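You operate a simulated robot arm through the tools that you are given. There is no shell and no other tool. Be economical: measure what you need, move in short steps, check, and stop when the job is done.

You run a simulated robot arm. Do the job below in one go: nothing can be reset, and whatever is moved stays where it is left.

## Task
Grease the tracks of both runners with the yellow brush.
Fine: lift the lid off the grease tin first; afterwards stand the brush in its pot and press the lid on. The runners stay in their rest and the blue brush in its own pot. Set down upright: yellow grease brush. A coat counts when it lies all over at full strength: go over it till it gets no stronger.

It is judged by the outcome, as a careful person would: the job done as asked, and still so three seconds after it is handed in. It fails if anything else is knocked over, pushed out of place, dropped, spilled or broken. Lids that push on must go on centred and level and be pressed home; caps that screw on are set level and turned clockwise until they are tight.

## Robot
A 6-joint arm with a two-finger parallel gripper, fixed in place. Base frame: the origin is at the foot of the arm, x ahead of it, y to its left, z up; the work surface is at about z = 840. Units: mm, degrees, N and s.
With the tool pointing down near the work surface it reaches from about 240 to 640 mm from the base axis. Its first joint turns from -66.0 to 66.0 degrees. Payload 2.7 kg.
The tool frame sits at the grasp point between the pads (the TCP): z along the fingers, y along the line on which they close. The tips reach 23 mm beyond it. The gripper opens to 94 mm. The fingers are 38 mm wide and 10 mm thick; the gripper's body (54 by 96 mm) begins 39 mm behind the TCP.
Orientation is that of the tool frame in the base frame, as [roll, pitch, yaw] about the fixed x, y, z axes, in that order (R = Rz(yaw) Ry(pitch) Rx(roll)). With the fingers straight down and closing along the base's y, the tool's x points along the base's -x, its y along +y and its z along -z.

## Interface
- The arm moves only by the tool apply_moves. Its argument "steps" is a list of rows, each an object of numbers (a shift or turn left out is 0, a gripper value left out holds the last): "dx", "dy", "dz": the shift along the tool's x, y, z in units of 30 mm (1.0 is 30 mm); "ax", "ay", "az": the turn, a rotation vector about the tool's x, y, z in units of 5 degrees (1.0 is 5 degrees). In form: [{"dx": .., "dy": .., "dz": .., "ax": .., "ay": .., "az": ..}, ...]. A call has 1 to 10 rows; each row shifts and turns the commanded pose from where the row before left it, along the tool's axes as they then stand. "gripper" is the opening, from 0 (shut) to 1 (fully open), set as the call begins (left out, the last holds). A call with a number of a shift or a turn outside -1 to 1 is refused whole. Rows are played at 5 a second. More than 50 mm and 8.6 degrees between two rows, or a gripper value outside its range, and nothing of the call is played. Where a pose cannot be reached the arm comes as near as it can. A force on the tool above 40 N (or 10 N above the force at the start of the call, whichever is more), or a blocked arm, ends the call early, and 0.2 s more pass. Each finger travels about 45 mm/s and halts on what it meets, pressing with about 22 N; the grip force reading is that of the motor and also rises with nothing between the fingers. The clock runs only during rows and for 0.2 s after the last one: add rows that do not move to give the fingers time. It gives the time, the measured TCP pose, the force on the tool (base axes), the opening and the grip force at its end, in the units of the frame above (readings bear some noise), with the torque about the TCP (base axes, N m) and any sound that the robot's microphone picked up.
- Cameras (640 x 400 px; columns grow to the right, rows downward): "scene" is fixed at [63.7, -420.5, 1412.7]; the picture's right is [0.87, -0.49, 0.00], its down [-0.24, -0.42, -0.87] and it looks along [0.43, 0.76, -0.49] (base axes); focal length 358 px, centre (320, 200). "wrist" rides on the gripper at [86, 16, -74] in the tool frame; the picture's right is [-0.18, 0.98, 0.00], its down [-0.58, -0.11, -0.81] and it looks along [-0.79, -0.15, 0.59] (tool axes); focal length 243 px, centre (320, 200). There is no depth. A picture from a camera that has moved, and an enlarged one, comes with that camera's place and axes in the base frame and with its lens.
- snapshot(camera): a new picture of that camera. It takes no simulated time.
- enlarge(camera, box): a new picture of the part [left, top, right, bottom] of that camera's present view, enlarged. It takes no simulated time.
- close_job(): hands the job in; it is judged then, once.

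Work in short steps. Places have to be worked out from the pictures, the camera data and where the tool is seen: move nearer, look again, correct. Check each grasp and each placing, and mend what went wrong. You have 120 turns and 84 pictures in all, those below and enlarged ones among them. Open the gripper and draw the arm clear of the work before you hand the job in, unless the task says otherwise; then end with one line.

The tools are called after "Emit:" by a JSON object that holds its "method" and its "body". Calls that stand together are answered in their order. apply_moves: Moves the arm, as the interface text tells. Its arguments: {"type":"object","properties":{"steps":{"type":"array"},"gripper":{"type":"number"}},"required":["steps"]} The other tools are called the same way: snapshot (camera) takes a picture; enlarge (camera, box) takes an enlarged picture of a part of a camera's view; close_job () hands the job in.

At the start:

```text
time: 0.0
position: [415.6, 82.6, 1230.9]
orientation: [180.0, 0.0, 179.9]
force: [-0.1, 0.9, -0.5]
wrist_torque: [-0.03, -0.03, 0.01]
opening: 94.0
gripper_force: 0.1
```

scene: 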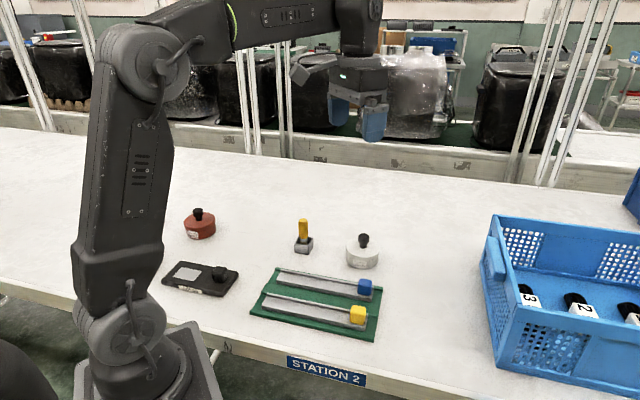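
wrist: 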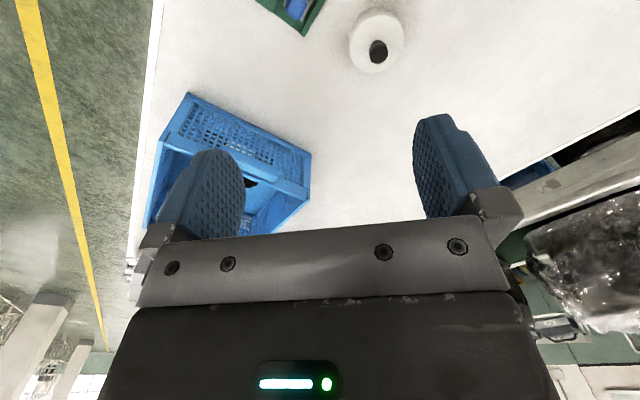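

The scene shows two tins, a brush in a pot, a board with rails and a pad. I'll enlarge to identify them.

Emit:
{"method": "enlarge", "body": {"camera": "scene", "box": [150, 190, 310, 290]}}

Emit:
{"method": "enlarge", "body": {"camera": "scene", "box": [240, 210, 400, 350]}}

```text
4.00 times, centred on (230, 240) of scene
camera zoom: at [63.7, -420.5, 1412.7], right [0.87, -0.49, 0.0], down [-0.24, -0.42, -0.87], along [0.43, 0.76, -0.49], focal length 1433 px, centre (680, 40)
```

zoom: 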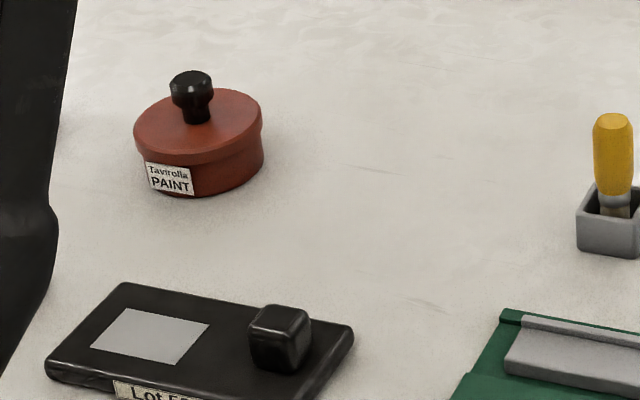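

```text
2.86 times, centred on (320, 280) of scene
camera zoom: at [63.7, -420.5, 1412.7], right [0.87, -0.49, 0.0], down [-0.24, -0.42, -0.87], along [0.43, 0.76, -0.49], focal length 1024 px, centre (320, -29)
```

zoom: 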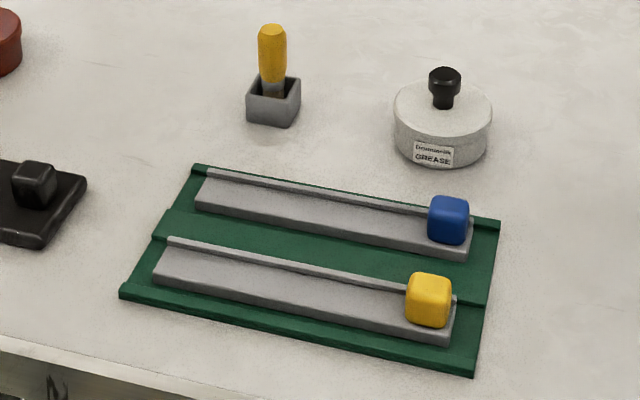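

Grease is the white tin near (506,148); the yellow pot is near (392,250); the rest runs along about -45°. I'll pull back and turn left for a wide wrist view.

Emit:
{"method": "apply_moves", "body": {"steps": [{"dx": 1, "dy": -0.7}, {"dx": 1, "dy": -0.7}, {"dx": 1, "dy": -0.7}, {"dx": 0.8, "dy": -0.6}, {"az": -1}, {"az": -1}, {"az": -1}, {"az": -1}, {"az": -1}, {"az": -1}]}}

Emit:
{"method": "snapshot", "body": {"camera": "wrist"}}

Emit:
{"method": "snapshot", "body": {"camera": "scene"}}

```text
time: 2.2
position: [301.7, 1.7, 1232.5]
orientation: [-180.0, 0.0, -149.9]
force: [0.4, -0.7, -0.5]
wrist_torque: [0.01, 0.0, -0.03]
opening: 93.9
gripper_force: 0.0
```

```text
79 pictures are left
camera wrist: at [219.9, -27.1, 1305.7], right [-0.33, 0.94, 0.0], down [0.56, 0.2, 0.81], along [0.76, 0.27, -0.59], focal length 243 px, centre (320, 200)
```

wrist: 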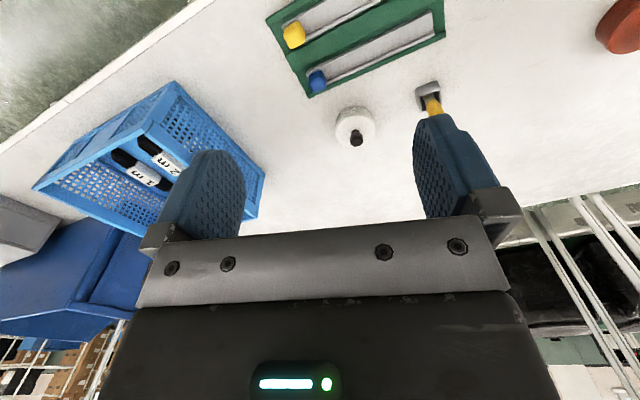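

```text
78 pictures are left
```

scene: 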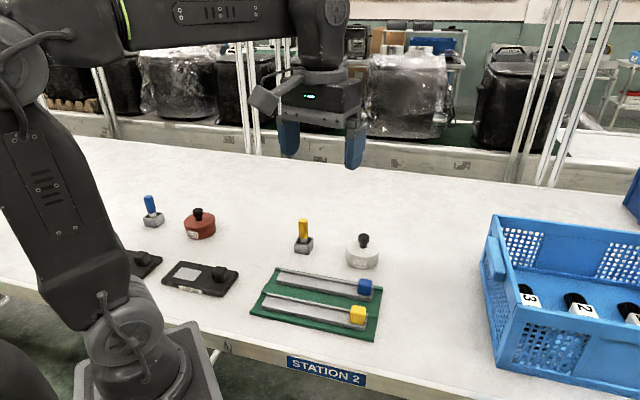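

The blue brush and its pot are at the far left beside the paint tin and stay untouched. I tilt the tool and lower it to view the runners and the tin.

Emit:
{"method": "apply_moves", "body": {"steps": [{"dz": 1, "ay": 1}, {"dz": 1, "ay": 1}, {"dz": 1, "ay": 1}, {"dz": 1, "ay": 1}, {"dz": 1, "ay": 1}, {"az": -1}, {"az": -1}]}}

Emit:
{"method": "snapshot", "body": {"camera": "wrist"}}

```text
time: 3.8
position: [279.9, -12.6, 1084.0]
orientation: [175.3, -24.6, -139.0]
force: [-0.1, -0.6, 0.9]
wrist_torque: [0.02, 0.0, 0.02]
opening: 94.0
gripper_force: 0.0
```

```text
77 pictures are left
camera wrist: at [238.3, -34.7, 1188.4], right [-0.49, 0.87, 0.0], down [0.76, 0.43, 0.48], along [0.42, 0.23, -0.88], focal length 243 px, centre (320, 200)
```

wrist: 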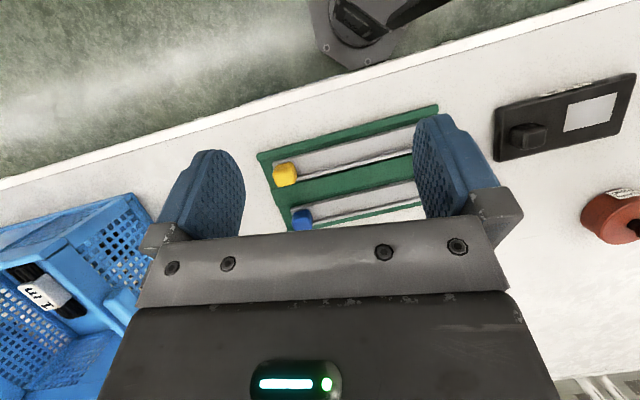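

I enlarge the runners to see what the tracks look like.

Emit:
{"method": "enlarge", "body": {"camera": "wrist", "box": [250, 95, 450, 235]}}

Emit:
{"method": "enlarge", "body": {"camera": "scene", "box": [245, 260, 385, 345]}}

```text
2.86 times, centred on (350, 165) of wrist
camera zoom: at [238.3, -34.7, 1188.4], right [-0.49, 0.87, 0.0], down [0.76, 0.43, 0.48], along [0.42, 0.23, -0.88], focal length 693 px, centre (234, 300)
```

zoom: 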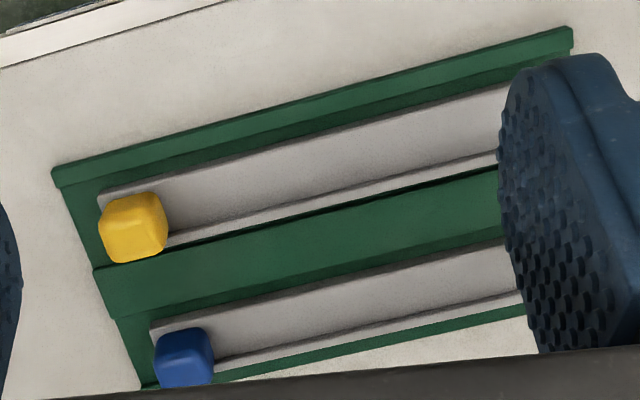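

```text
4.57 times, centred on (315, 302) of scene
camera zoom: at [63.7, -420.5, 1412.7], right [0.87, -0.49, 0.0], down [-0.24, -0.42, -0.87], along [0.43, 0.76, -0.49], focal length 1638 px, centre (343, -269)
```

zoom: 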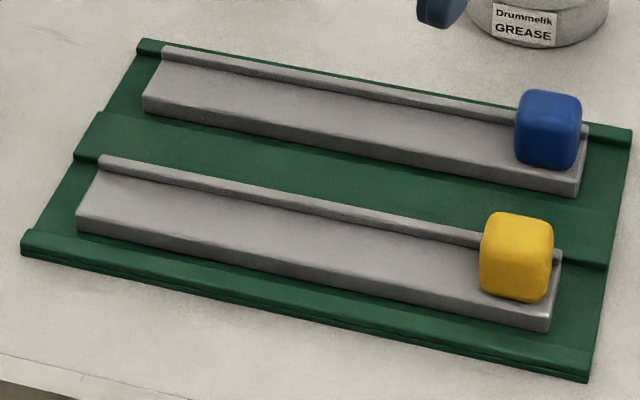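

The track is the flat face beside the rib on each bar, between its end and the coloured block. Now I level the tool and move above the grease tin for a close look.

Emit:
{"method": "apply_moves", "body": {"steps": [{"ay": -1}, {"ay": -1}, {"ay": -1}, {"ay": -1}, {"ay": -1}, {"az": 1}, {"az": 1}, {"az": 1}, {"az": 1}, {"az": 1}]}}

Emit:
{"method": "apply_moves", "body": {"steps": [{"dx": -1, "dy": 0.34, "dz": 0.2}, {"dx": -1, "dy": 0.34, "dz": 0.2}, {"dx": -1, "dy": 0.34, "dz": 0.2}, {"dx": -1, "dy": 0.34, "dz": 0.2}, {"dx": -1, "dy": 0.34, "dz": 0.2}, {"dx": -1, "dy": 0.34, "dz": 0.2}, {"dx": -1, "dy": 0.34, "dz": 0.2}, {"dx": -1, "dy": 0.34, "dz": 0.2}, {"dx": -0.7, "dy": 0.34, "dz": 0.2}]}}

Emit:
{"method": "snapshot", "body": {"camera": "wrist"}}

```text
time: 6.0
position: [279.7, -12.0, 1085.0]
orientation: [176.1, -1.5, -166.0]
force: [0.8, 0.2, 0.8]
wrist_torque: [0.04, 0.01, 0.0]
opening: 94.0
gripper_force: 0.1
```

```text
time: 8.0
position: [509.1, 143.4, 1029.1]
orientation: [176.1, -1.4, -165.8]
force: [-0.4, 0.1, 0.1]
wrist_torque: [0.03, 0.01, 0.01]
opening: 94.1
gripper_force: 0.1
```

```text
74 pictures are left
camera wrist: at [424.2, 135.2, 1106.6], right [-0.06, 1.0, 0.06], down [0.62, -0.01, 0.78], along [0.78, 0.09, -0.62], focal length 243 px, centre (320, 200)
```

wrist: 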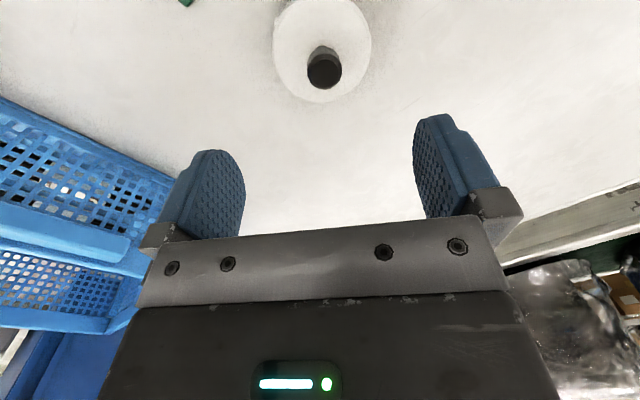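

I level the tool (residual tilt about 4°), then take close-ups of the tin from both cameras to triangulate it.

Emit:
{"method": "apply_moves", "body": {"steps": [{"ax": 0.78, "ay": -0.28}, {}]}}

Emit:
{"method": "enlarge", "body": {"camera": "wrist", "box": [240, 0, 400, 110]}}

Emit:
{"method": "enlarge", "body": {"camera": "scene", "box": [330, 225, 400, 275]}}

```text
time: 8.6
position: [507.3, 145.1, 1031.4]
orientation: [-180.0, -0.1, -165.8]
force: [1.1, 0.4, 0.4]
wrist_torque: [-0.01, 0.02, 0.01]
opening: 93.7
gripper_force: 0.1
```

```text
3.64 times, centred on (320, 55) of wrist
camera zoom: at [421.3, 140.0, 1104.4], right [-0.06, 1.0, 0.0], down [0.59, 0.04, 0.81], along [0.8, 0.05, -0.59], focal length 882 px, centre (320, 727)
```

zoom: 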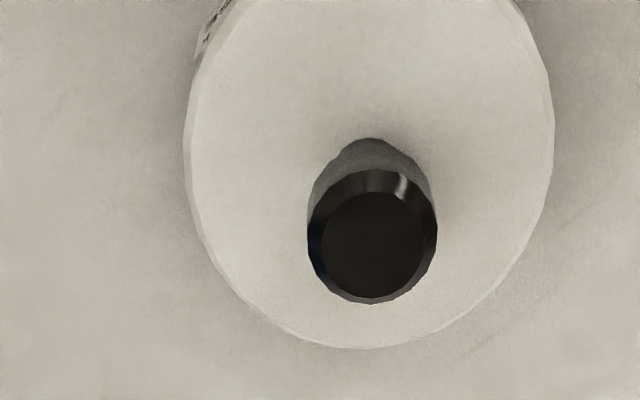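

```text
8.00 times, centred on (365, 250) of scene
camera zoom: at [63.7, -420.5, 1412.7], right [0.87, -0.49, 0.0], down [-0.24, -0.42, -0.87], along [0.43, 0.76, -0.49], focal length 2866 px, centre (-40, -200)
```

zoom: 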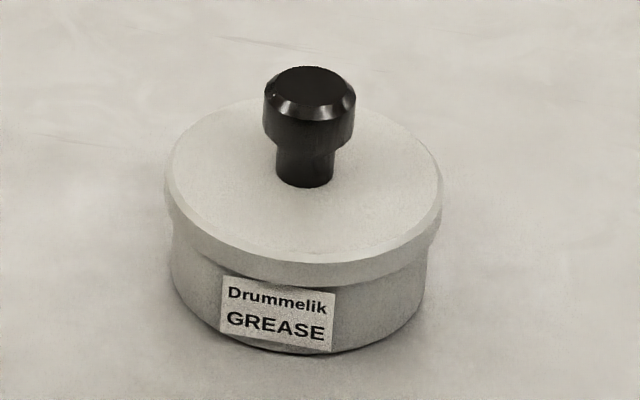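

Knob top estimated at (514,157,~900), lid top ~870, lid diameter ~87. I line up above it, lower to z≈945 and recheck.

Emit:
{"method": "apply_moves", "body": {"steps": [{"dx": -0.33, "dy": 0.33}, {"dz": 1}, {"dz": 1}, {"dz": 0.8}, {}]}}

Emit:
{"method": "snapshot", "body": {"camera": "wrist"}}

Emit:
{"method": "snapshot", "body": {"camera": "scene"}}

```text
time: 9.8
position: [514.8, 155.3, 945.5]
orientation: [179.9, -0.1, -165.9]
force: [0.3, -0.6, 0.3]
wrist_torque: [-0.03, 0.01, 0.0]
opening: 93.9
gripper_force: 0.0
```

```text
71 pictures are left
camera wrist: at [428.6, 151.7, 1020.0], right [-0.06, 1.0, 0.0], down [0.59, 0.04, 0.81], along [0.8, 0.05, -0.59], focal length 243 px, centre (320, 200)
```

wrist: 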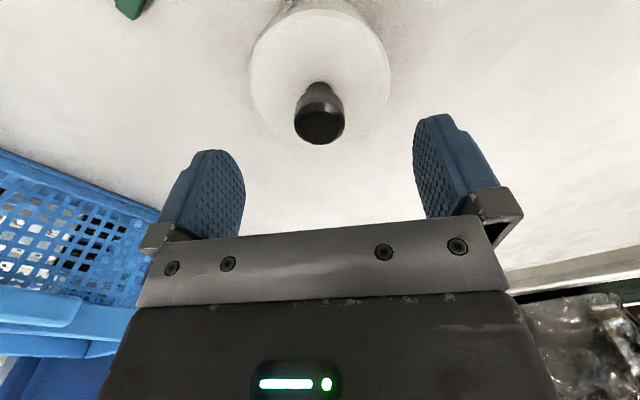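

```text
70 pictures are left
```

scene: 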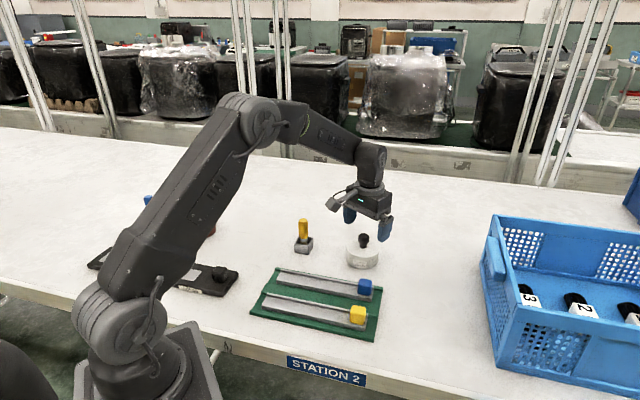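

Knob reads at about (517,156.5). Small correction, then down to z≈898 (tips ≈875) and close.

Emit:
{"method": "apply_moves", "body": {"steps": [{"dx": -0.08, "dy": 0.02, "dz": 0.6}, {"dz": 0.6}, {"dz": 0.38}, {}]}}

Emit:
{"method": "apply_moves", "body": {"steps": [{}, {}, {}, {}, {}, {}, {}], "gripper": 0.2}}

Emit:
{"method": "snapshot", "body": {"camera": "wrist"}}

```text
time: 10.8
position: [516.3, 157.0, 899.8]
orientation: [179.9, -0.1, -166.1]
force: [-0.2, 0.2, -0.3]
wrist_torque: [0.02, 0.01, -0.02]
opening: 94.1
gripper_force: 0.0
```

```text
time: 12.4
position: [514.2, 158.0, 900.8]
orientation: [180.0, 0.0, -165.9]
force: [-0.2, -0.6, 0.3]
wrist_torque: [-0.02, 0.0, -0.01]
opening: 84.3
gripper_force: 22.0
heard: snap
```

```text
69 pictures are left
camera wrist: at [429.5, 152.9, 974.2], right [-0.06, 1.0, 0.0], down [0.59, 0.03, 0.81], along [0.8, 0.05, -0.59], focal length 243 px, centre (320, 200)
```

wrist: 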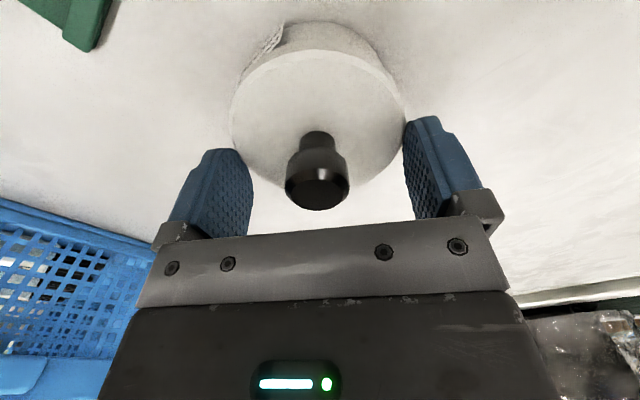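

The fingers stopped at 84 mm: they caught the lid's rim, which is higher than I judged. Looking closely at what the snap was.

Emit:
{"method": "enlarge", "body": {"camera": "scene", "box": [320, 200, 420, 280]}}

Emit:
{"method": "enlarge", "body": {"camera": "wrist", "box": [200, 0, 440, 230]}}

```text
5.00 times, centred on (370, 240) of scene
camera zoom: at [63.7, -420.5, 1412.7], right [0.87, -0.49, 0.0], down [-0.24, -0.42, -0.87], along [0.43, 0.76, -0.49], focal length 1792 px, centre (70, 0)
```

zoom: 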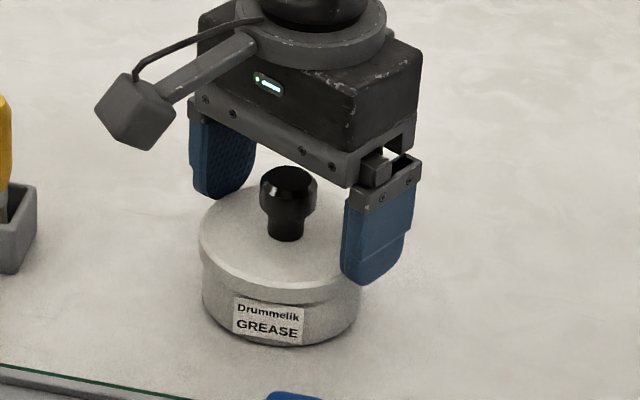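

```text
1.74 times, centred on (320, 115) of wrist
camera zoom: at [429.5, 152.9, 974.2], right [-0.06, 1.0, 0.0], down [0.59, 0.03, 0.81], along [0.8, 0.05, -0.59], focal length 422 px, centre (320, 348)
```

zoom: 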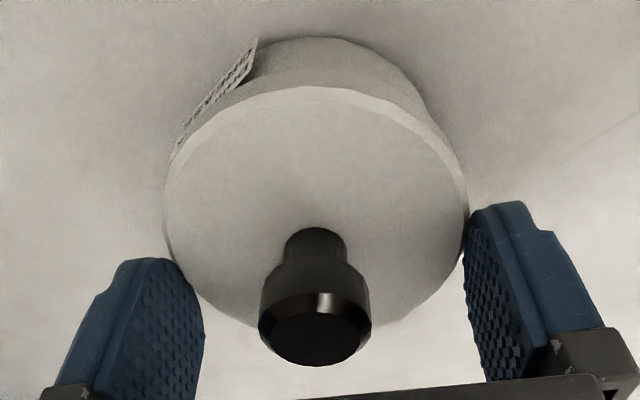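

The lid seems to have popped loose, held only by the fingertips. I'll open, rise ~7 mm, and re-grip by the knob (top ≈906).

Emit:
{"method": "apply_moves", "body": {"steps": [{}, {}, {}], "gripper": 1.0}}

Emit:
{"method": "apply_moves", "body": {"steps": [{"dz": -0.25}, {}]}}

Emit:
{"method": "apply_moves", "body": {"steps": [{}, {}, {}, {}, {}, {}, {}], "gripper": 0.15}}

Emit:
{"method": "snapshot", "body": {"camera": "wrist"}}

```text
time: 13.2
position: [514.9, 157.3, 899.8]
orientation: [179.8, -0.1, -165.9]
force: [0.0, 0.1, -0.1]
wrist_torque: [-0.01, 0.03, -0.02]
opening: 94.0
gripper_force: 0.1
heard: snap
```

```text
time: 13.8
position: [516.0, 156.5, 906.3]
orientation: [179.9, -0.1, -165.9]
force: [-1.0, 0.7, -1.4]
wrist_torque: [0.01, 0.01, 0.0]
opening: 93.8
gripper_force: 0.1
```

```text
time: 15.4
position: [516.0, 156.7, 906.1]
orientation: [179.9, -0.1, -165.8]
force: [-0.5, 1.5, 0.3]
wrist_torque: [0.01, 0.0, 0.04]
opening: 27.0
gripper_force: 22.0
```

```text
66 pictures are left
camera wrist: at [429.7, 153.0, 980.5], right [-0.06, 1.0, 0.0], down [0.59, 0.04, 0.81], along [0.8, 0.05, -0.59], focal length 243 px, centre (320, 200)
```

wrist: 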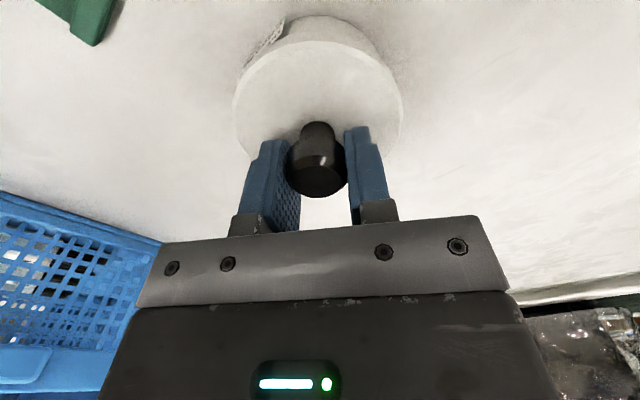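

Knob gripped at 27 mm. I lift straight up.

Emit:
{"method": "apply_moves", "body": {"steps": [{"dz": -0.2}, {"dz": -0.3}, {"dz": -0.5}, {"dz": -1}, {"dz": -1}]}}

Emit:
{"method": "snapshot", "body": {"camera": "scene"}}

Emit:
{"method": "snapshot", "body": {"camera": "wrist"}}

```text
time: 16.6
position: [517.3, 157.7, 997.3]
orientation: [179.9, 0.0, -165.9]
force: [0.8, 1.4, -0.6]
wrist_torque: [0.01, 0.01, -0.02]
opening: 26.4
gripper_force: 20.9
heard: snap
```

```text
65 pictures are left
```

scene: 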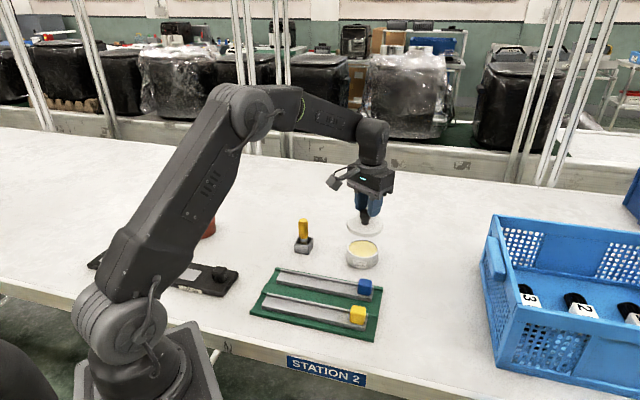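

```text
64 pictures are left
camera wrist: at [430.3, 152.9, 1072.4], right [-0.06, 1.0, 0.0], down [0.59, 0.04, 0.81], along [0.8, 0.05, -0.59], focal length 243 px, centre (320, 200)
```

wrist: 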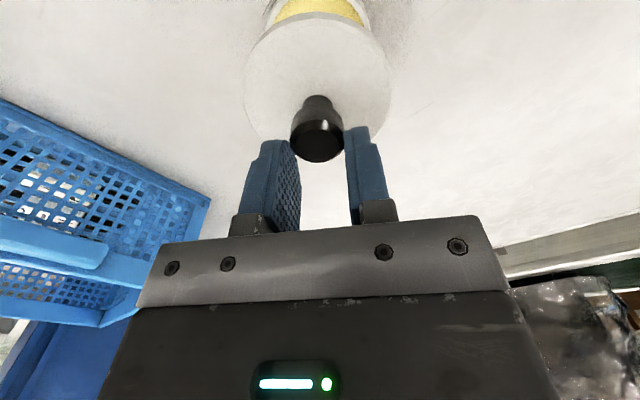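

The lid is off with grease visible, but it slipped low in the fingertips. I carry it gently to a clear spot nearby at about (500,272).

Emit:
{"method": "apply_moves", "body": {"steps": [{"dx": -0.04, "dy": 0.2}, {"dx": -0.04, "dy": 0.4}, {"dx": -0.04, "dy": 0.45}, {"dx": -0.04, "dy": 0.5}, {"dx": -0.04, "dy": 0.5}, {"dx": -0.04, "dy": 0.5}, {"dx": -0.04, "dy": 0.5}, {"dx": -0.04, "dy": 0.45}, {"dx": -0.04, "dy": 0.36}, {}]}}

Emit:
{"method": "enlarge", "body": {"camera": "scene", "box": [290, 160, 410, 280]}}

Emit:
{"method": "enlarge", "body": {"camera": "wrist", "box": [200, 0, 440, 230]}}

```text
time: 18.8
position: [498.9, 271.6, 996.8]
orientation: [179.9, -0.1, -165.9]
force: [0.1, 0.3, -0.6]
wrist_torque: [0.01, 0.0, 0.01]
opening: 26.4
gripper_force: 22.3
```

```text
3.33 times, centred on (350, 220) of scene
camera zoom: at [63.7, -420.4, 1412.7], right [0.87, -0.49, 0.0], down [-0.24, -0.42, -0.87], along [0.43, 0.76, -0.49], focal length 1194 px, centre (220, 133)
```

zoom: 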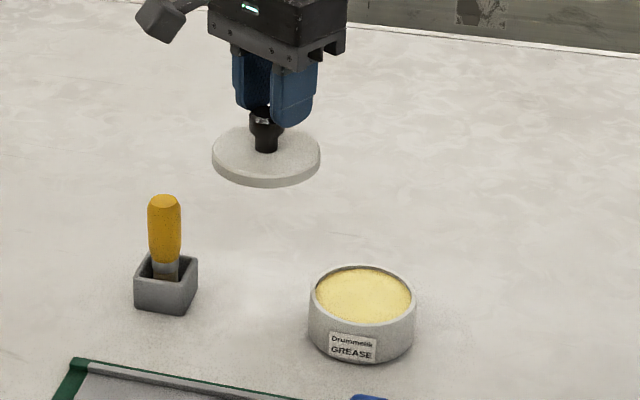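

```text
1.74 times, centred on (320, 115) of wrist
camera zoom: at [413.4, 268.1, 1071.1], right [-0.06, 1.0, 0.0], down [0.59, 0.04, 0.81], along [0.8, 0.05, -0.59], focal length 422 px, centre (320, 348)
```

zoom: 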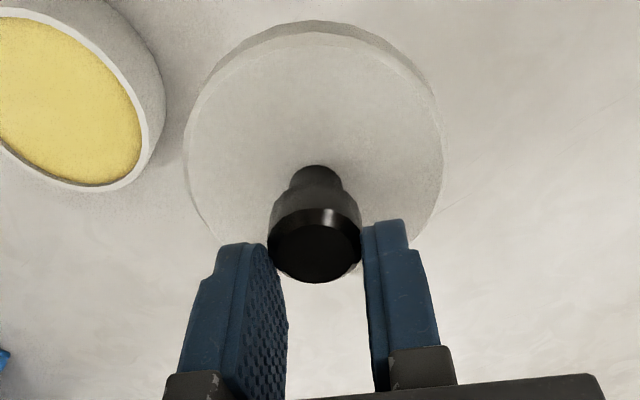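

Lid is level, held by the knob head. I lower it and watch for contact.

Emit:
{"method": "apply_moves", "body": {"steps": [{"dz": 0.4}, {"dz": 0.6}, {"dz": 0.6}, {"dz": 0.5}, {"dz": 0.3}, {}]}}

Emit:
{"method": "enlarge", "body": {"camera": "scene", "box": [290, 160, 410, 280]}}

```text
time: 20.2
position: [499.4, 273.4, 925.0]
orientation: [180.0, -0.2, -166.0]
force: [-0.5, 0.9, -0.9]
wrist_torque: [-0.02, -0.03, 0.01]
opening: 26.5
gripper_force: 22.1
```

```text
3.33 times, centred on (350, 220) of scene
camera zoom: at [63.7, -420.5, 1412.7], right [0.87, -0.49, 0.0], down [-0.24, -0.42, -0.87], along [0.43, 0.76, -0.49], focal length 1194 px, centre (220, 133)
```

zoom: 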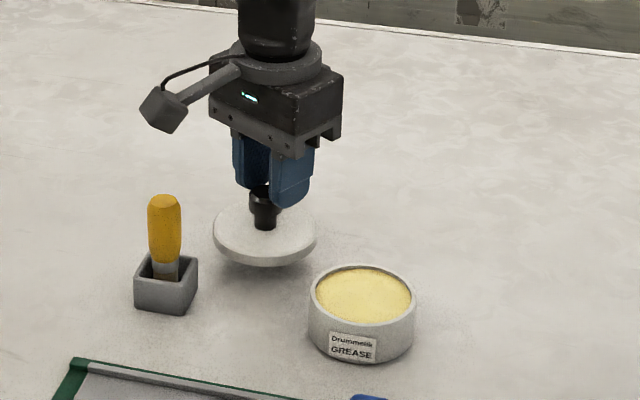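

Still some gap under the lid. I lower in small steps.

Emit:
{"method": "apply_moves", "body": {"steps": [{"dz": 0.2}, {"dz": 0.15}, {}]}}

Emit:
{"method": "enlarge", "body": {"camera": "scene", "box": [290, 160, 410, 280]}}

```text
time: 21.0
position: [501.0, 273.0, 913.8]
orientation: [179.9, -0.1, -165.9]
force: [-0.4, 0.4, -1.1]
wrist_torque: [-0.03, 0.03, 0.0]
opening: 26.4
gripper_force: 21.9
```

```text
3.33 times, centred on (350, 220) of scene
camera zoom: at [63.7, -420.5, 1412.7], right [0.87, -0.49, 0.0], down [-0.24, -0.42, -0.87], along [0.43, 0.76, -0.49], focal length 1194 px, centre (220, 133)
```

zoom: 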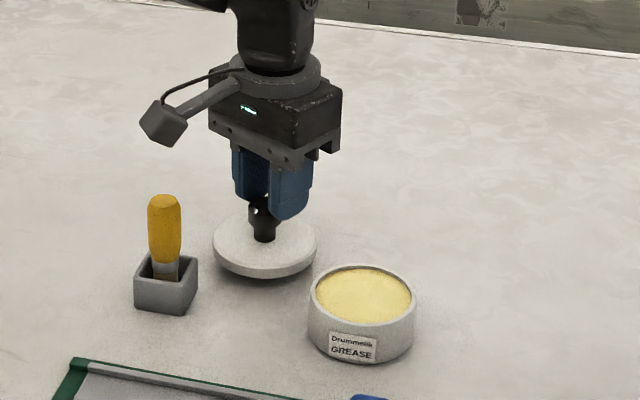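

No contact force yet; continuing down.

Emit:
{"method": "apply_moves", "body": {"steps": [{"dz": 0.12}, {"dz": 0.12}, {}]}}

Emit:
{"method": "apply_moves", "body": {"steps": [{"dz": 0.1}, {}]}}

```text
time: 21.8
position: [499.5, 271.4, 907.2]
orientation: [179.9, -0.1, -165.8]
force: [-0.2, 1.0, -0.6]
wrist_torque: [-0.03, 0.0, -0.01]
opening: 26.7
gripper_force: 21.4
```

```text
time: 22.4
position: [498.8, 271.6, 903.7]
orientation: [179.9, 0.0, -166.0]
force: [-0.4, -0.7, -0.5]
wrist_torque: [0.01, -0.01, -0.01]
opening: 26.5
gripper_force: 22.1
```

Emit:
{"method": "apply_moves", "body": {"steps": [{"dz": 0.1}, {"dz": 0.1}, {}]}}

Emit:
{"method": "enlarge", "body": {"camera": "scene", "box": [310, 210, 380, 260]}}

```text
time: 23.2
position: [497.7, 271.9, 898.8]
orientation: [179.9, -0.1, -165.9]
force: [0.4, 0.3, 0.1]
wrist_torque: [-0.01, -0.04, 0.0]
opening: 26.5
gripper_force: 21.3
```

```text
8.00 times, centred on (345, 235) of scene
camera zoom: at [63.7, -420.5, 1412.7], right [0.87, -0.49, 0.0], down [-0.24, -0.42, -0.87], along [0.43, 0.76, -0.49], focal length 2866 px, centre (120, -80)
```

zoom: 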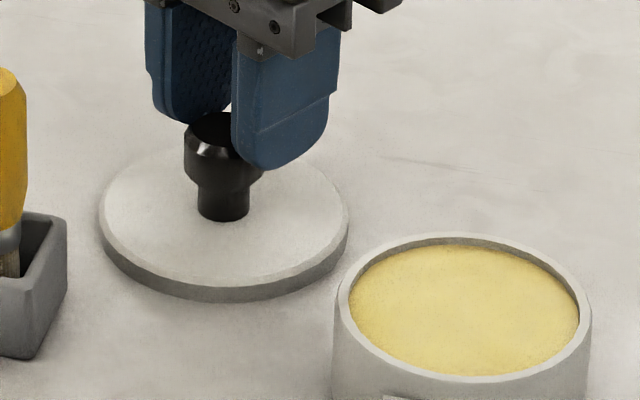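

Very near the table now; finishing the descent in fine steps.

Emit:
{"method": "apply_moves", "body": {"steps": [{"dz": 0.1}, {"dz": 0.1}, {}]}}

Emit:
{"method": "apply_moves", "body": {"steps": [{"dz": 0.1}, {}]}}

```text
time: 24.0
position: [500.2, 272.2, 893.7]
orientation: [179.9, 0.2, -165.9]
force: [-4.0, -3.3, 23.3]
wrist_torque: [-0.1, 0.24, 0.04]
opening: 26.5
gripper_force: 21.9
```

```text
time: 24.6
position: [501.3, 272.7, 890.1]
orientation: [180.0, 0.4, -165.9]
force: [4.2, -0.9, 23.4]
wrist_torque: [0.0, 0.01, 0.02]
opening: 26.7
gripper_force: 21.8
```

Contact (23 N): the lid is down on the table. I release and rise.

Emit:
{"method": "apply_moves", "body": {"steps": [{"dz": -0.05}, {}, {}, {}], "gripper": 0.7}}

Emit:
{"method": "apply_moves", "body": {"steps": [{"dz": -0.5}, {"dz": -1}, {"dz": -1}, {"dz": -1}]}}

Emit:
{"method": "snapshot", "body": {"camera": "wrist"}}

Emit:
{"method": "enlarge", "body": {"camera": "scene", "box": [280, 200, 400, 280]}}

```text
time: 25.6
position: [499.9, 271.7, 891.5]
orientation: [180.0, -0.1, -165.9]
force: [0.0, 0.0, 0.1]
wrist_torque: [0.02, 0.04, 0.0]
opening: 65.7
gripper_force: 0.1
```

```text
time: 26.6
position: [499.2, 270.6, 996.2]
orientation: [179.9, -0.1, -166.0]
force: [0.2, 0.3, 0.0]
wrist_torque: [0.0, 0.02, 0.0]
opening: 65.7
gripper_force: 0.0
```

```text
58 pictures are left
camera wrist: at [413.5, 267.3, 1070.2], right [-0.06, 1.0, 0.0], down [0.59, 0.04, 0.81], along [0.8, 0.05, -0.59], focal length 243 px, centre (320, 200)
```

wrist: 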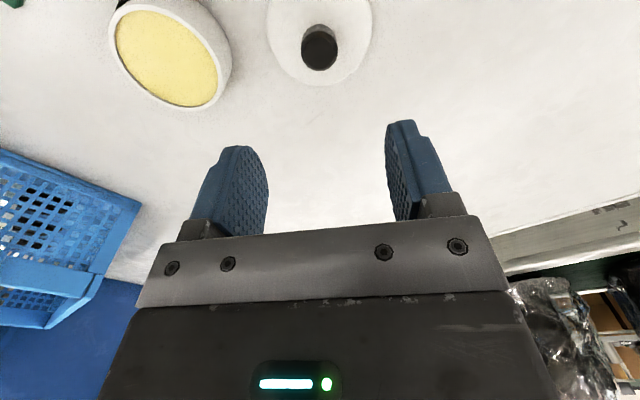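

```text
5.00 times, centred on (340, 240) of scene
camera zoom: at [63.7, -420.5, 1412.7], right [0.87, -0.49, 0.0], down [-0.24, -0.42, -0.87], along [0.43, 0.76, -0.49], focal length 1792 px, centre (220, 0)
```

zoom: 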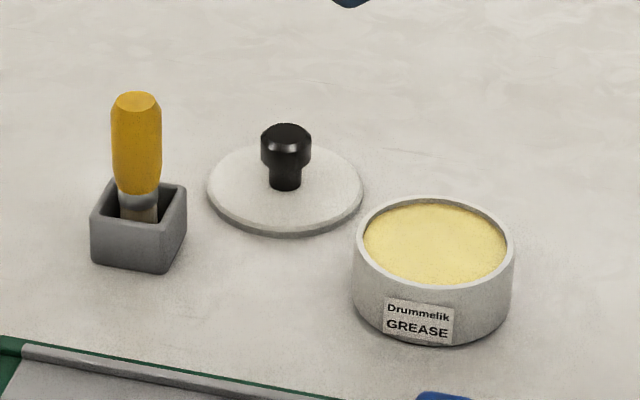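

Lid rests flat. Now over to the yellow brush near (392,250) for a close look.

Emit:
{"method": "apply_moves", "body": {"steps": [{"dx": 0.9}, {"dx": 0.9, "dy": 0.1}, {"dx": 0.9, "dy": 0.1}, {"dx": 0.9}, {}]}}

Emit:
{"method": "enlarge", "body": {"camera": "wrist", "box": [220, 0, 420, 130]}}

Emit:
{"method": "enlarge", "body": {"camera": "scene", "box": [280, 205, 330, 260]}}

```text
time: 27.8
position: [395.2, 252.4, 995.2]
orientation: [179.9, -0.1, -165.9]
force: [0.6, -0.6, 0.0]
wrist_torque: [0.01, 0.02, 0.0]
opening: 65.8
gripper_force: 0.0
```

```text
3.08 times, centred on (320, 65) of wrist
camera zoom: at [308.2, 248.2, 1068.8], right [-0.06, 1.0, 0.0], down [0.59, 0.03, 0.81], along [0.8, 0.05, -0.59], focal length 746 px, centre (320, 615)
```

zoom: 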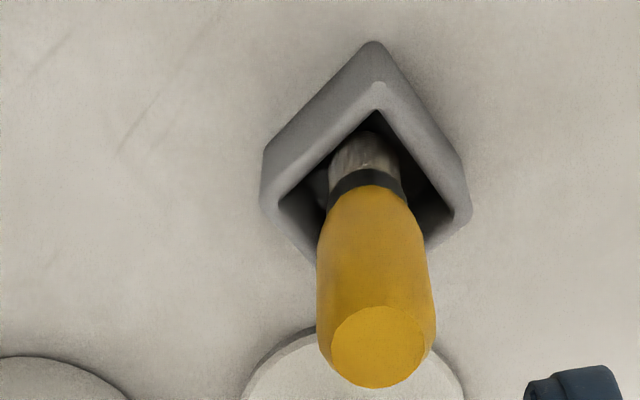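

```text
7.27 times, centred on (305, 232) of scene
camera zoom: at [63.7, -420.5, 1412.7], right [0.87, -0.49, 0.0], down [-0.24, -0.42, -0.87], along [0.43, 0.76, -0.49], focal length 2606 px, centre (429, -36)
```

zoom: 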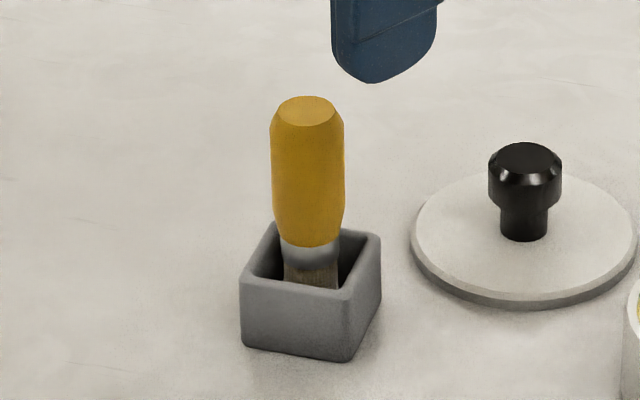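

Brush top at about (403,267,925), upright in a ~36 mm square pot with rim near 868. I centre over it and lower to z≈962 to verify.

Emit:
{"method": "apply_moves", "body": {"steps": [{"dx": -0.37, "dy": 0.41}, {"dz": 0.6}, {"dz": 0.5}, {}]}}

Emit:
{"method": "snapshot", "body": {"camera": "wrist"}}

```text
time: 28.8
position: [401.0, 267.6, 962.0]
orientation: [179.8, -0.1, -166.0]
force: [0.9, 0.2, -0.1]
wrist_torque: [0.01, -0.01, 0.01]
opening: 65.9
gripper_force: 0.0
```

```text
54 pictures are left
camera wrist: at [315.6, 263.4, 1036.1], right [-0.06, 1.0, 0.0], down [0.59, 0.04, 0.81], along [0.8, 0.05, -0.59], focal length 243 px, centre (320, 200)
```

wrist: 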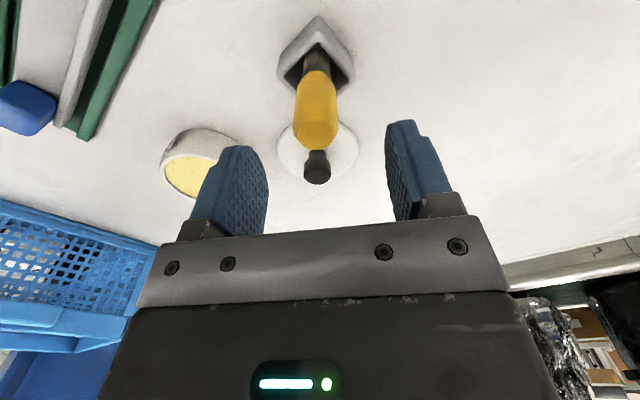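

Aligned within ~3 mm. I descend to z≈906 around the handle and close.

Emit:
{"method": "apply_moves", "body": {"steps": [{"dx": -0.09, "dz": 0.6}, {"dz": 0.6}, {"dz": 0.65}, {}]}}

Emit:
{"method": "apply_moves", "body": {"steps": [{}, {}, {}, {}, {}], "gripper": 0.12}}

Emit:
{"method": "snapshot", "body": {"camera": "wrist"}}

Emit:
{"method": "enlarge", "body": {"camera": "scene", "box": [280, 190, 350, 260]}}

```text
time: 29.8
position: [403.6, 269.5, 907.3]
orientation: [179.9, -0.1, -165.9]
force: [0.9, -0.5, -0.6]
wrist_torque: [-0.03, -0.02, -0.03]
opening: 65.9
gripper_force: 0.0
```

```text
time: 31.0
position: [404.9, 268.1, 907.7]
orientation: [179.9, 0.0, -166.0]
force: [0.0, 0.2, 0.4]
wrist_torque: [-0.01, 0.0, 0.0]
opening: 24.8
gripper_force: 21.6
```

```text
53 pictures are left
camera wrist: at [318.0, 263.5, 981.7], right [-0.06, 1.0, 0.0], down [0.59, 0.04, 0.81], along [0.8, 0.05, -0.59], focal length 243 px, centre (320, 200)
```

wrist: 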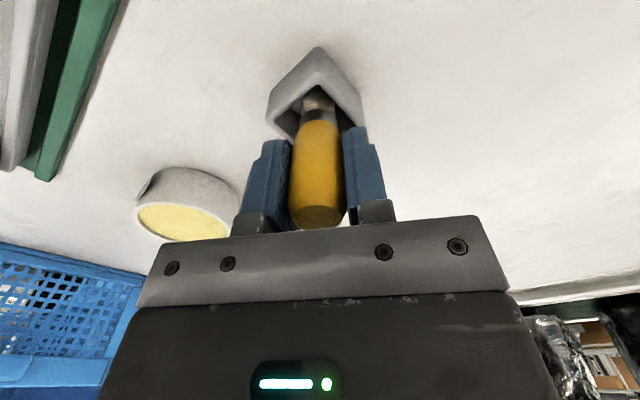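

```text
5.71 times, centred on (315, 225) of scene
camera zoom: at [63.7, -420.5, 1412.7], right [0.87, -0.49, 0.0], down [-0.24, -0.42, -0.87], along [0.43, 0.76, -0.49], focal length 2047 px, centre (349, 57)
```

zoom: 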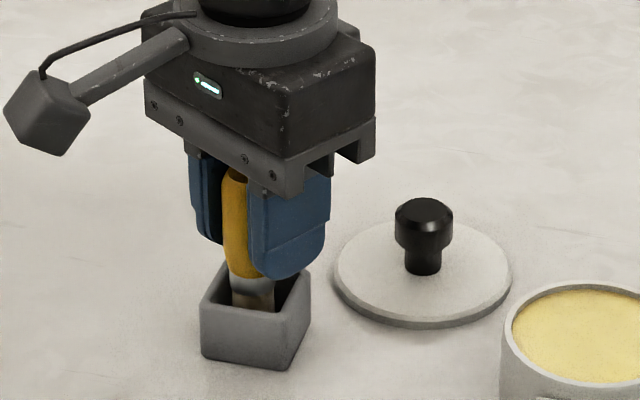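

Handle held at 24.8 mm (seat pose ≈ (404.3, 268.3, 907.5)). Lifting straight out.

Emit:
{"method": "apply_moves", "body": {"steps": [{"dz": -0.4}, {"dz": -0.7}, {"dz": -0.8}, {"dz": -0.8}, {}]}}

Emit:
{"method": "snapshot", "body": {"camera": "wrist"}}

Emit:
{"method": "enlarge", "body": {"camera": "scene", "box": [270, 160, 390, 280]}}

```text
time: 32.2
position: [404.8, 266.8, 988.1]
orientation: [179.9, 0.0, -165.9]
force: [0.3, -0.5, -0.6]
wrist_torque: [0.02, 0.04, 0.0]
opening: 24.8
gripper_force: 21.7
```

```text
51 pictures are left
camera wrist: at [318.7, 263.3, 1063.1], right [-0.06, 1.0, 0.0], down [0.59, 0.04, 0.81], along [0.8, 0.05, -0.59], focal length 243 px, centre (320, 200)
```

wrist: 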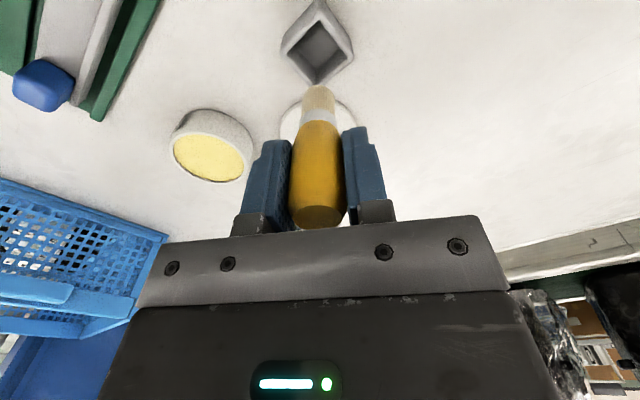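

```text
3.33 times, centred on (330, 220) of scene
camera zoom: at [63.7, -420.5, 1412.7], right [0.87, -0.49, 0.0], down [-0.24, -0.42, -0.87], along [0.43, 0.76, -0.49], focal length 1194 px, centre (287, 133)
```

zoom: 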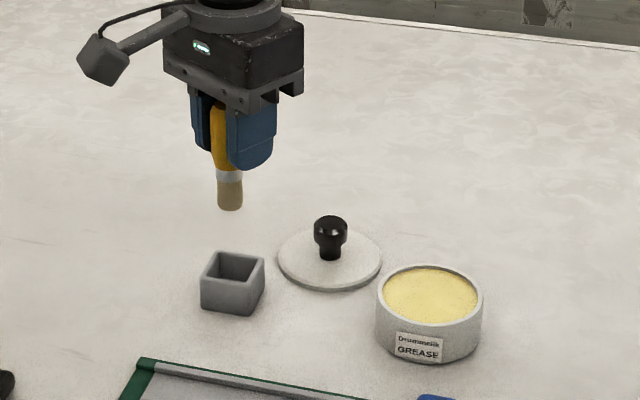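

The brush tip is about 67 mm below the TCP. Now to the tin centre (~513,156) and down toward the grease (rim ≈871).

Emit:
{"method": "apply_moves", "body": {"steps": [{"dx": -0.433, "dy": -0.743}, {"dx": -0.433, "dy": -0.743}, {"dx": -0.433, "dy": -0.743}, {"dx": -0.433, "dy": -0.743}, {"dx": -0.433, "dy": -0.743}, {"dx": -0.433, "dy": -0.743}, {"dz": 0.6}, {"dz": 0.5}, {}]}}

Emit:
{"method": "snapshot", "body": {"camera": "wrist"}}

Emit:
{"method": "enlarge", "body": {"camera": "scene", "box": [320, 190, 410, 280]}}

```text
time: 34.2
position: [512.1, 156.6, 955.3]
orientation: [179.8, -0.1, -165.9]
force: [-0.5, 0.3, -0.5]
wrist_torque: [0.01, 0.02, 0.01]
opening: 24.8
gripper_force: 21.5
```

```text
49 pictures are left
camera wrist: at [425.4, 151.6, 1028.9], right [-0.06, 1.0, 0.0], down [0.59, 0.04, 0.81], along [0.8, 0.05, -0.59], focal length 243 px, centre (320, 200)
```

wrist: 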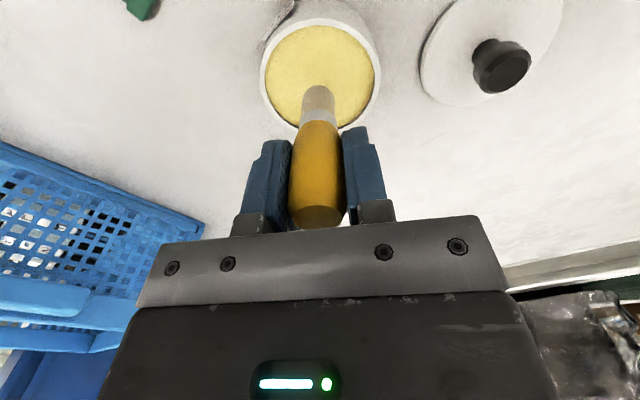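

```text
4.44 times, centred on (365, 235) of scene
camera zoom: at [63.7, -420.5, 1412.7], right [0.87, -0.49, 0.0], down [-0.24, -0.42, -0.87], along [0.43, 0.76, -0.49], focal length 1592 px, centre (120, 44)
```

zoom: 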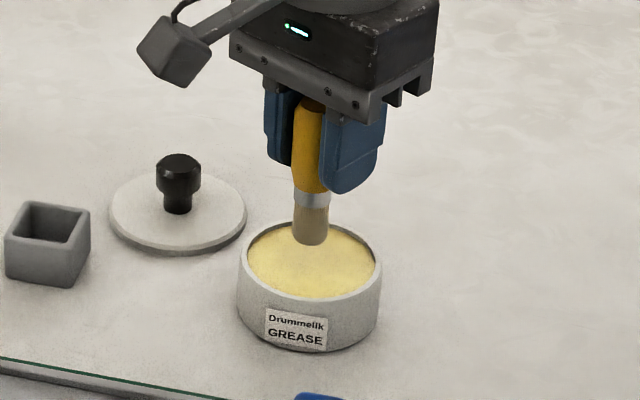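

Centre of the tin is about x≈508, so shift back 4 mm and dip to TCP ≈923.

Emit:
{"method": "apply_moves", "body": {"steps": [{"dx": 0.13, "dz": 0.4}, {"dz": 0.4}, {"dz": 0.27}, {}, {}]}}

Emit:
{"method": "enlarge", "body": {"camera": "scene", "box": [320, 200, 410, 280]}}

```text
time: 35.4
position: [509.5, 155.3, 924.6]
orientation: [179.9, 0.2, -165.9]
force: [3.0, -1.9, 14.9]
wrist_torque: [-0.08, -0.15, 0.0]
opening: 25.1
gripper_force: 22.2
```

```text
5.00 times, centred on (365, 240) of scene
camera zoom: at [63.6, -420.6, 1412.7], right [0.87, -0.49, 0.0], down [-0.24, -0.42, -0.87], along [0.43, 0.76, -0.49], focal length 1792 px, centre (95, 0)
```

zoom: 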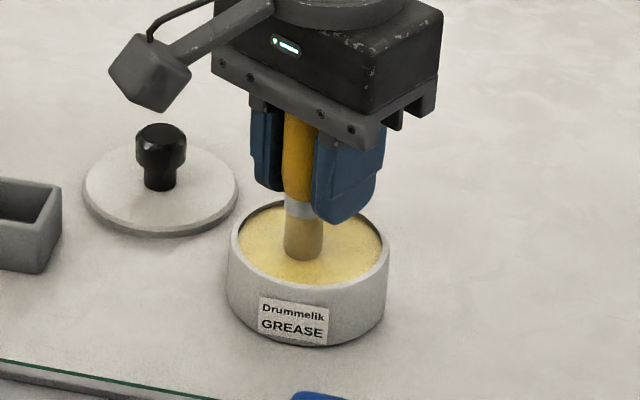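

The bristles meet the grease (15 N). I lift and look at the load on the tip.

Emit:
{"method": "apply_moves", "body": {"steps": [{"dz": -0.3}, {"dz": -0.7}, {"dz": -0.8}, {}]}}

Emit:
{"method": "enlarge", "body": {"camera": "wrist", "box": [260, 60, 380, 240]}}

```text
time: 36.4
position: [506.6, 156.0, 976.8]
orientation: [179.9, -0.1, -165.8]
force: [-0.6, 0.0, -0.3]
wrist_torque: [0.0, 0.03, -0.01]
opening: 25.1
gripper_force: 21.9
```

```text
2.22 times, centred on (320, 150) of wrist
camera zoom: at [420.4, 151.1, 1050.9], right [-0.06, 1.0, 0.0], down [0.59, 0.04, 0.8], along [0.8, 0.05, -0.59], focal length 539 px, centre (320, 311)
```

zoom: 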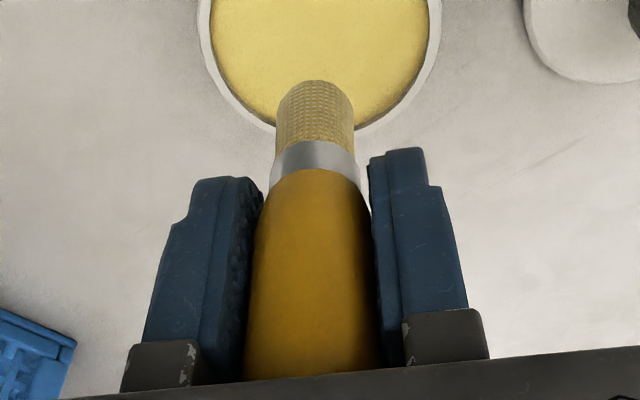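

Bristles are loaded. I turn to face across the runners and back off over them to measure the tracks precisely.

Emit:
{"method": "apply_moves", "body": {"steps": [{"az": -1, "dz": -0.2}, {"az": -1, "dz": -0.2}, {"az": -1, "dz": -0.2}, {"az": -1, "dz": -0.2}, {"az": -1}, {"az": -1}, {"az": -0.2}]}}

Emit:
{"method": "apply_moves", "body": {"steps": [{"dx": 0.92, "dy": 0.3}, {"dx": 0.92, "dy": 0.3}, {"dx": 0.92, "dy": 0.3}, {"dx": 0.92, "dy": 0.3}, {"dx": 0.92, "dy": 0.3}, {"dx": 0.92, "dy": 0.3}, {"dx": 0.92, "dy": 0.3}, {"dx": 0.92, "dy": 0.3}, {}]}}

Emit:
{"method": "snapshot", "body": {"camera": "wrist"}}

```text
time: 38.0
position: [507.6, 154.9, 999.7]
orientation: [179.9, -0.1, -135.0]
force: [0.3, 0.0, -0.6]
wrist_torque: [0.02, -0.01, 0.01]
opening: 24.8
gripper_force: 21.9
```

```text
time: 40.0
position: [301.3, 49.2, 1000.5]
orientation: [179.9, 0.0, -134.8]
force: [0.2, 0.9, -0.5]
wrist_torque: [0.0, -0.03, -0.01]
opening: 25.2
gripper_force: 21.6
```

```text
45 pictures are left
camera wrist: at [230.1, 0.7, 1074.3], right [-0.57, 0.82, 0.0], down [0.49, 0.33, 0.81], along [0.66, 0.46, -0.59], focal length 243 px, centre (320, 200)
```

wrist: 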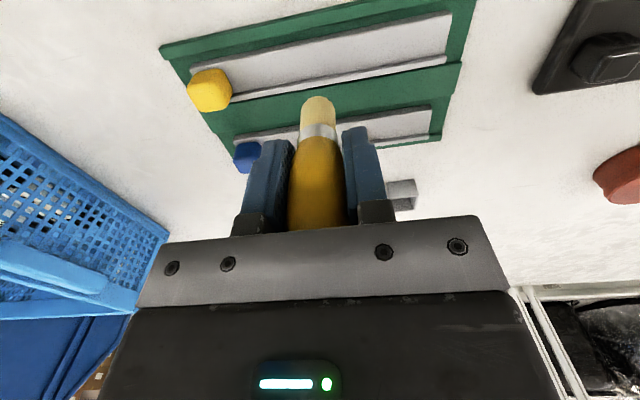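

Both runners are in view; I enlarge for measuring.

Emit:
{"method": "enlarge", "body": {"camera": "wrist", "box": [150, 0, 480, 175]}}

```text
1.94 times, centred on (315, 88) of wrist
camera zoom: at [230.1, 0.7, 1074.3], right [-0.57, 0.82, 0.0], down [0.49, 0.33, 0.81], along [0.66, 0.46, -0.59], focal length 470 px, centre (330, 418)
```

zoom: 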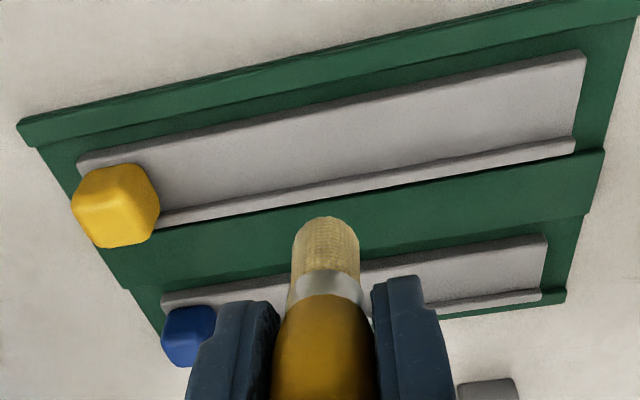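

Geometry solved: yellow-runner front edge runs (227,117)→(380.5,-36.5), ~30 mm wide, track z≈852; the blue one is the same, shifted 81 mm. I go above the near-left end of the yellow runner.

Emit:
{"method": "apply_moves", "body": {"steps": [{"dx": -0.03, "dy": 0.53, "dz": 0.3}, {"dx": -0.03, "dy": 0.53, "dz": 0.3}, {"dx": -0.03, "dy": 0.53, "dz": 0.3}, {"dx": -0.03, "dy": 0.53, "dz": 0.3}, {"dx": -0.03, "dy": 0.53, "dz": 0.4}, {"dx": -0.03, "dy": 0.5, "dz": 0.5}, {}]}}

Emit:
{"method": "snapshot", "body": {"camera": "wrist"}}

Emit:
{"method": "snapshot", "body": {"camera": "scene"}}

```text
time: 41.6
position: [237.1, 120.3, 938.7]
orientation: [179.9, 0.0, -134.9]
force: [-0.3, -0.5, -0.1]
wrist_torque: [0.04, -0.01, -0.01]
opening: 24.9
gripper_force: 22.0
```

```text
43 pictures are left
camera wrist: at [166.4, 72.3, 1011.6], right [-0.57, 0.82, 0.0], down [0.49, 0.33, 0.81], along [0.66, 0.46, -0.59], focal length 243 px, centre (320, 200)
```

wrist: 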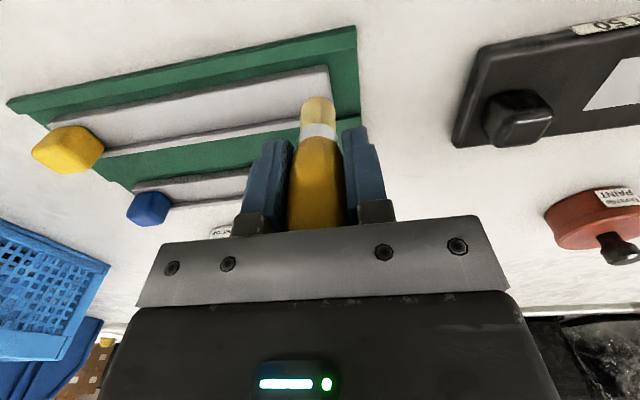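

```text
42 pictures are left
```

scene: 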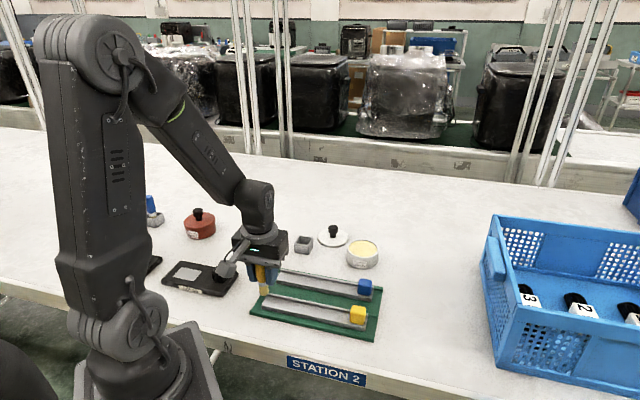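

In position above the yellow runner's left end. Lowering gently to contact.

Emit:
{"method": "apply_moves", "body": {"steps": [{"dz": 0.3}, {"dz": 0.2}, {"dz": 0.1}, {}]}}

Emit:
{"method": "enlarge", "body": {"camera": "scene", "box": [230, 230, 330, 310]}}

```text
time: 42.6
position: [237.2, 121.3, 919.1]
orientation: [179.9, 0.0, -134.9]
force: [0.2, -0.3, -0.7]
wrist_torque: [0.02, -0.03, 0.02]
opening: 24.8
gripper_force: 22.6
```

```text
5.00 times, centred on (280, 270) of scene
camera zoom: at [63.7, -420.5, 1412.7], right [0.87, -0.49, 0.0], down [-0.24, -0.42, -0.87], along [0.43, 0.76, -0.49], focal length 1792 px, centre (520, -150)
```

zoom: 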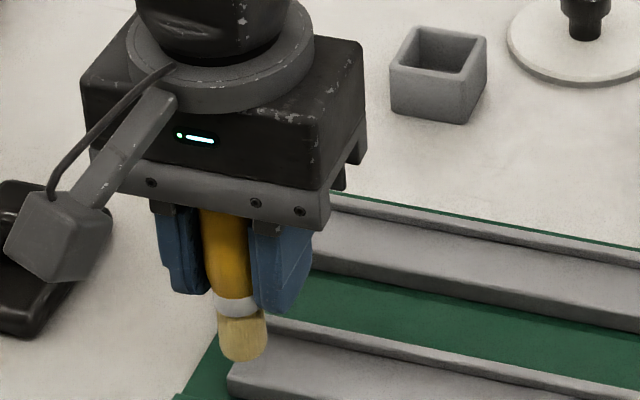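

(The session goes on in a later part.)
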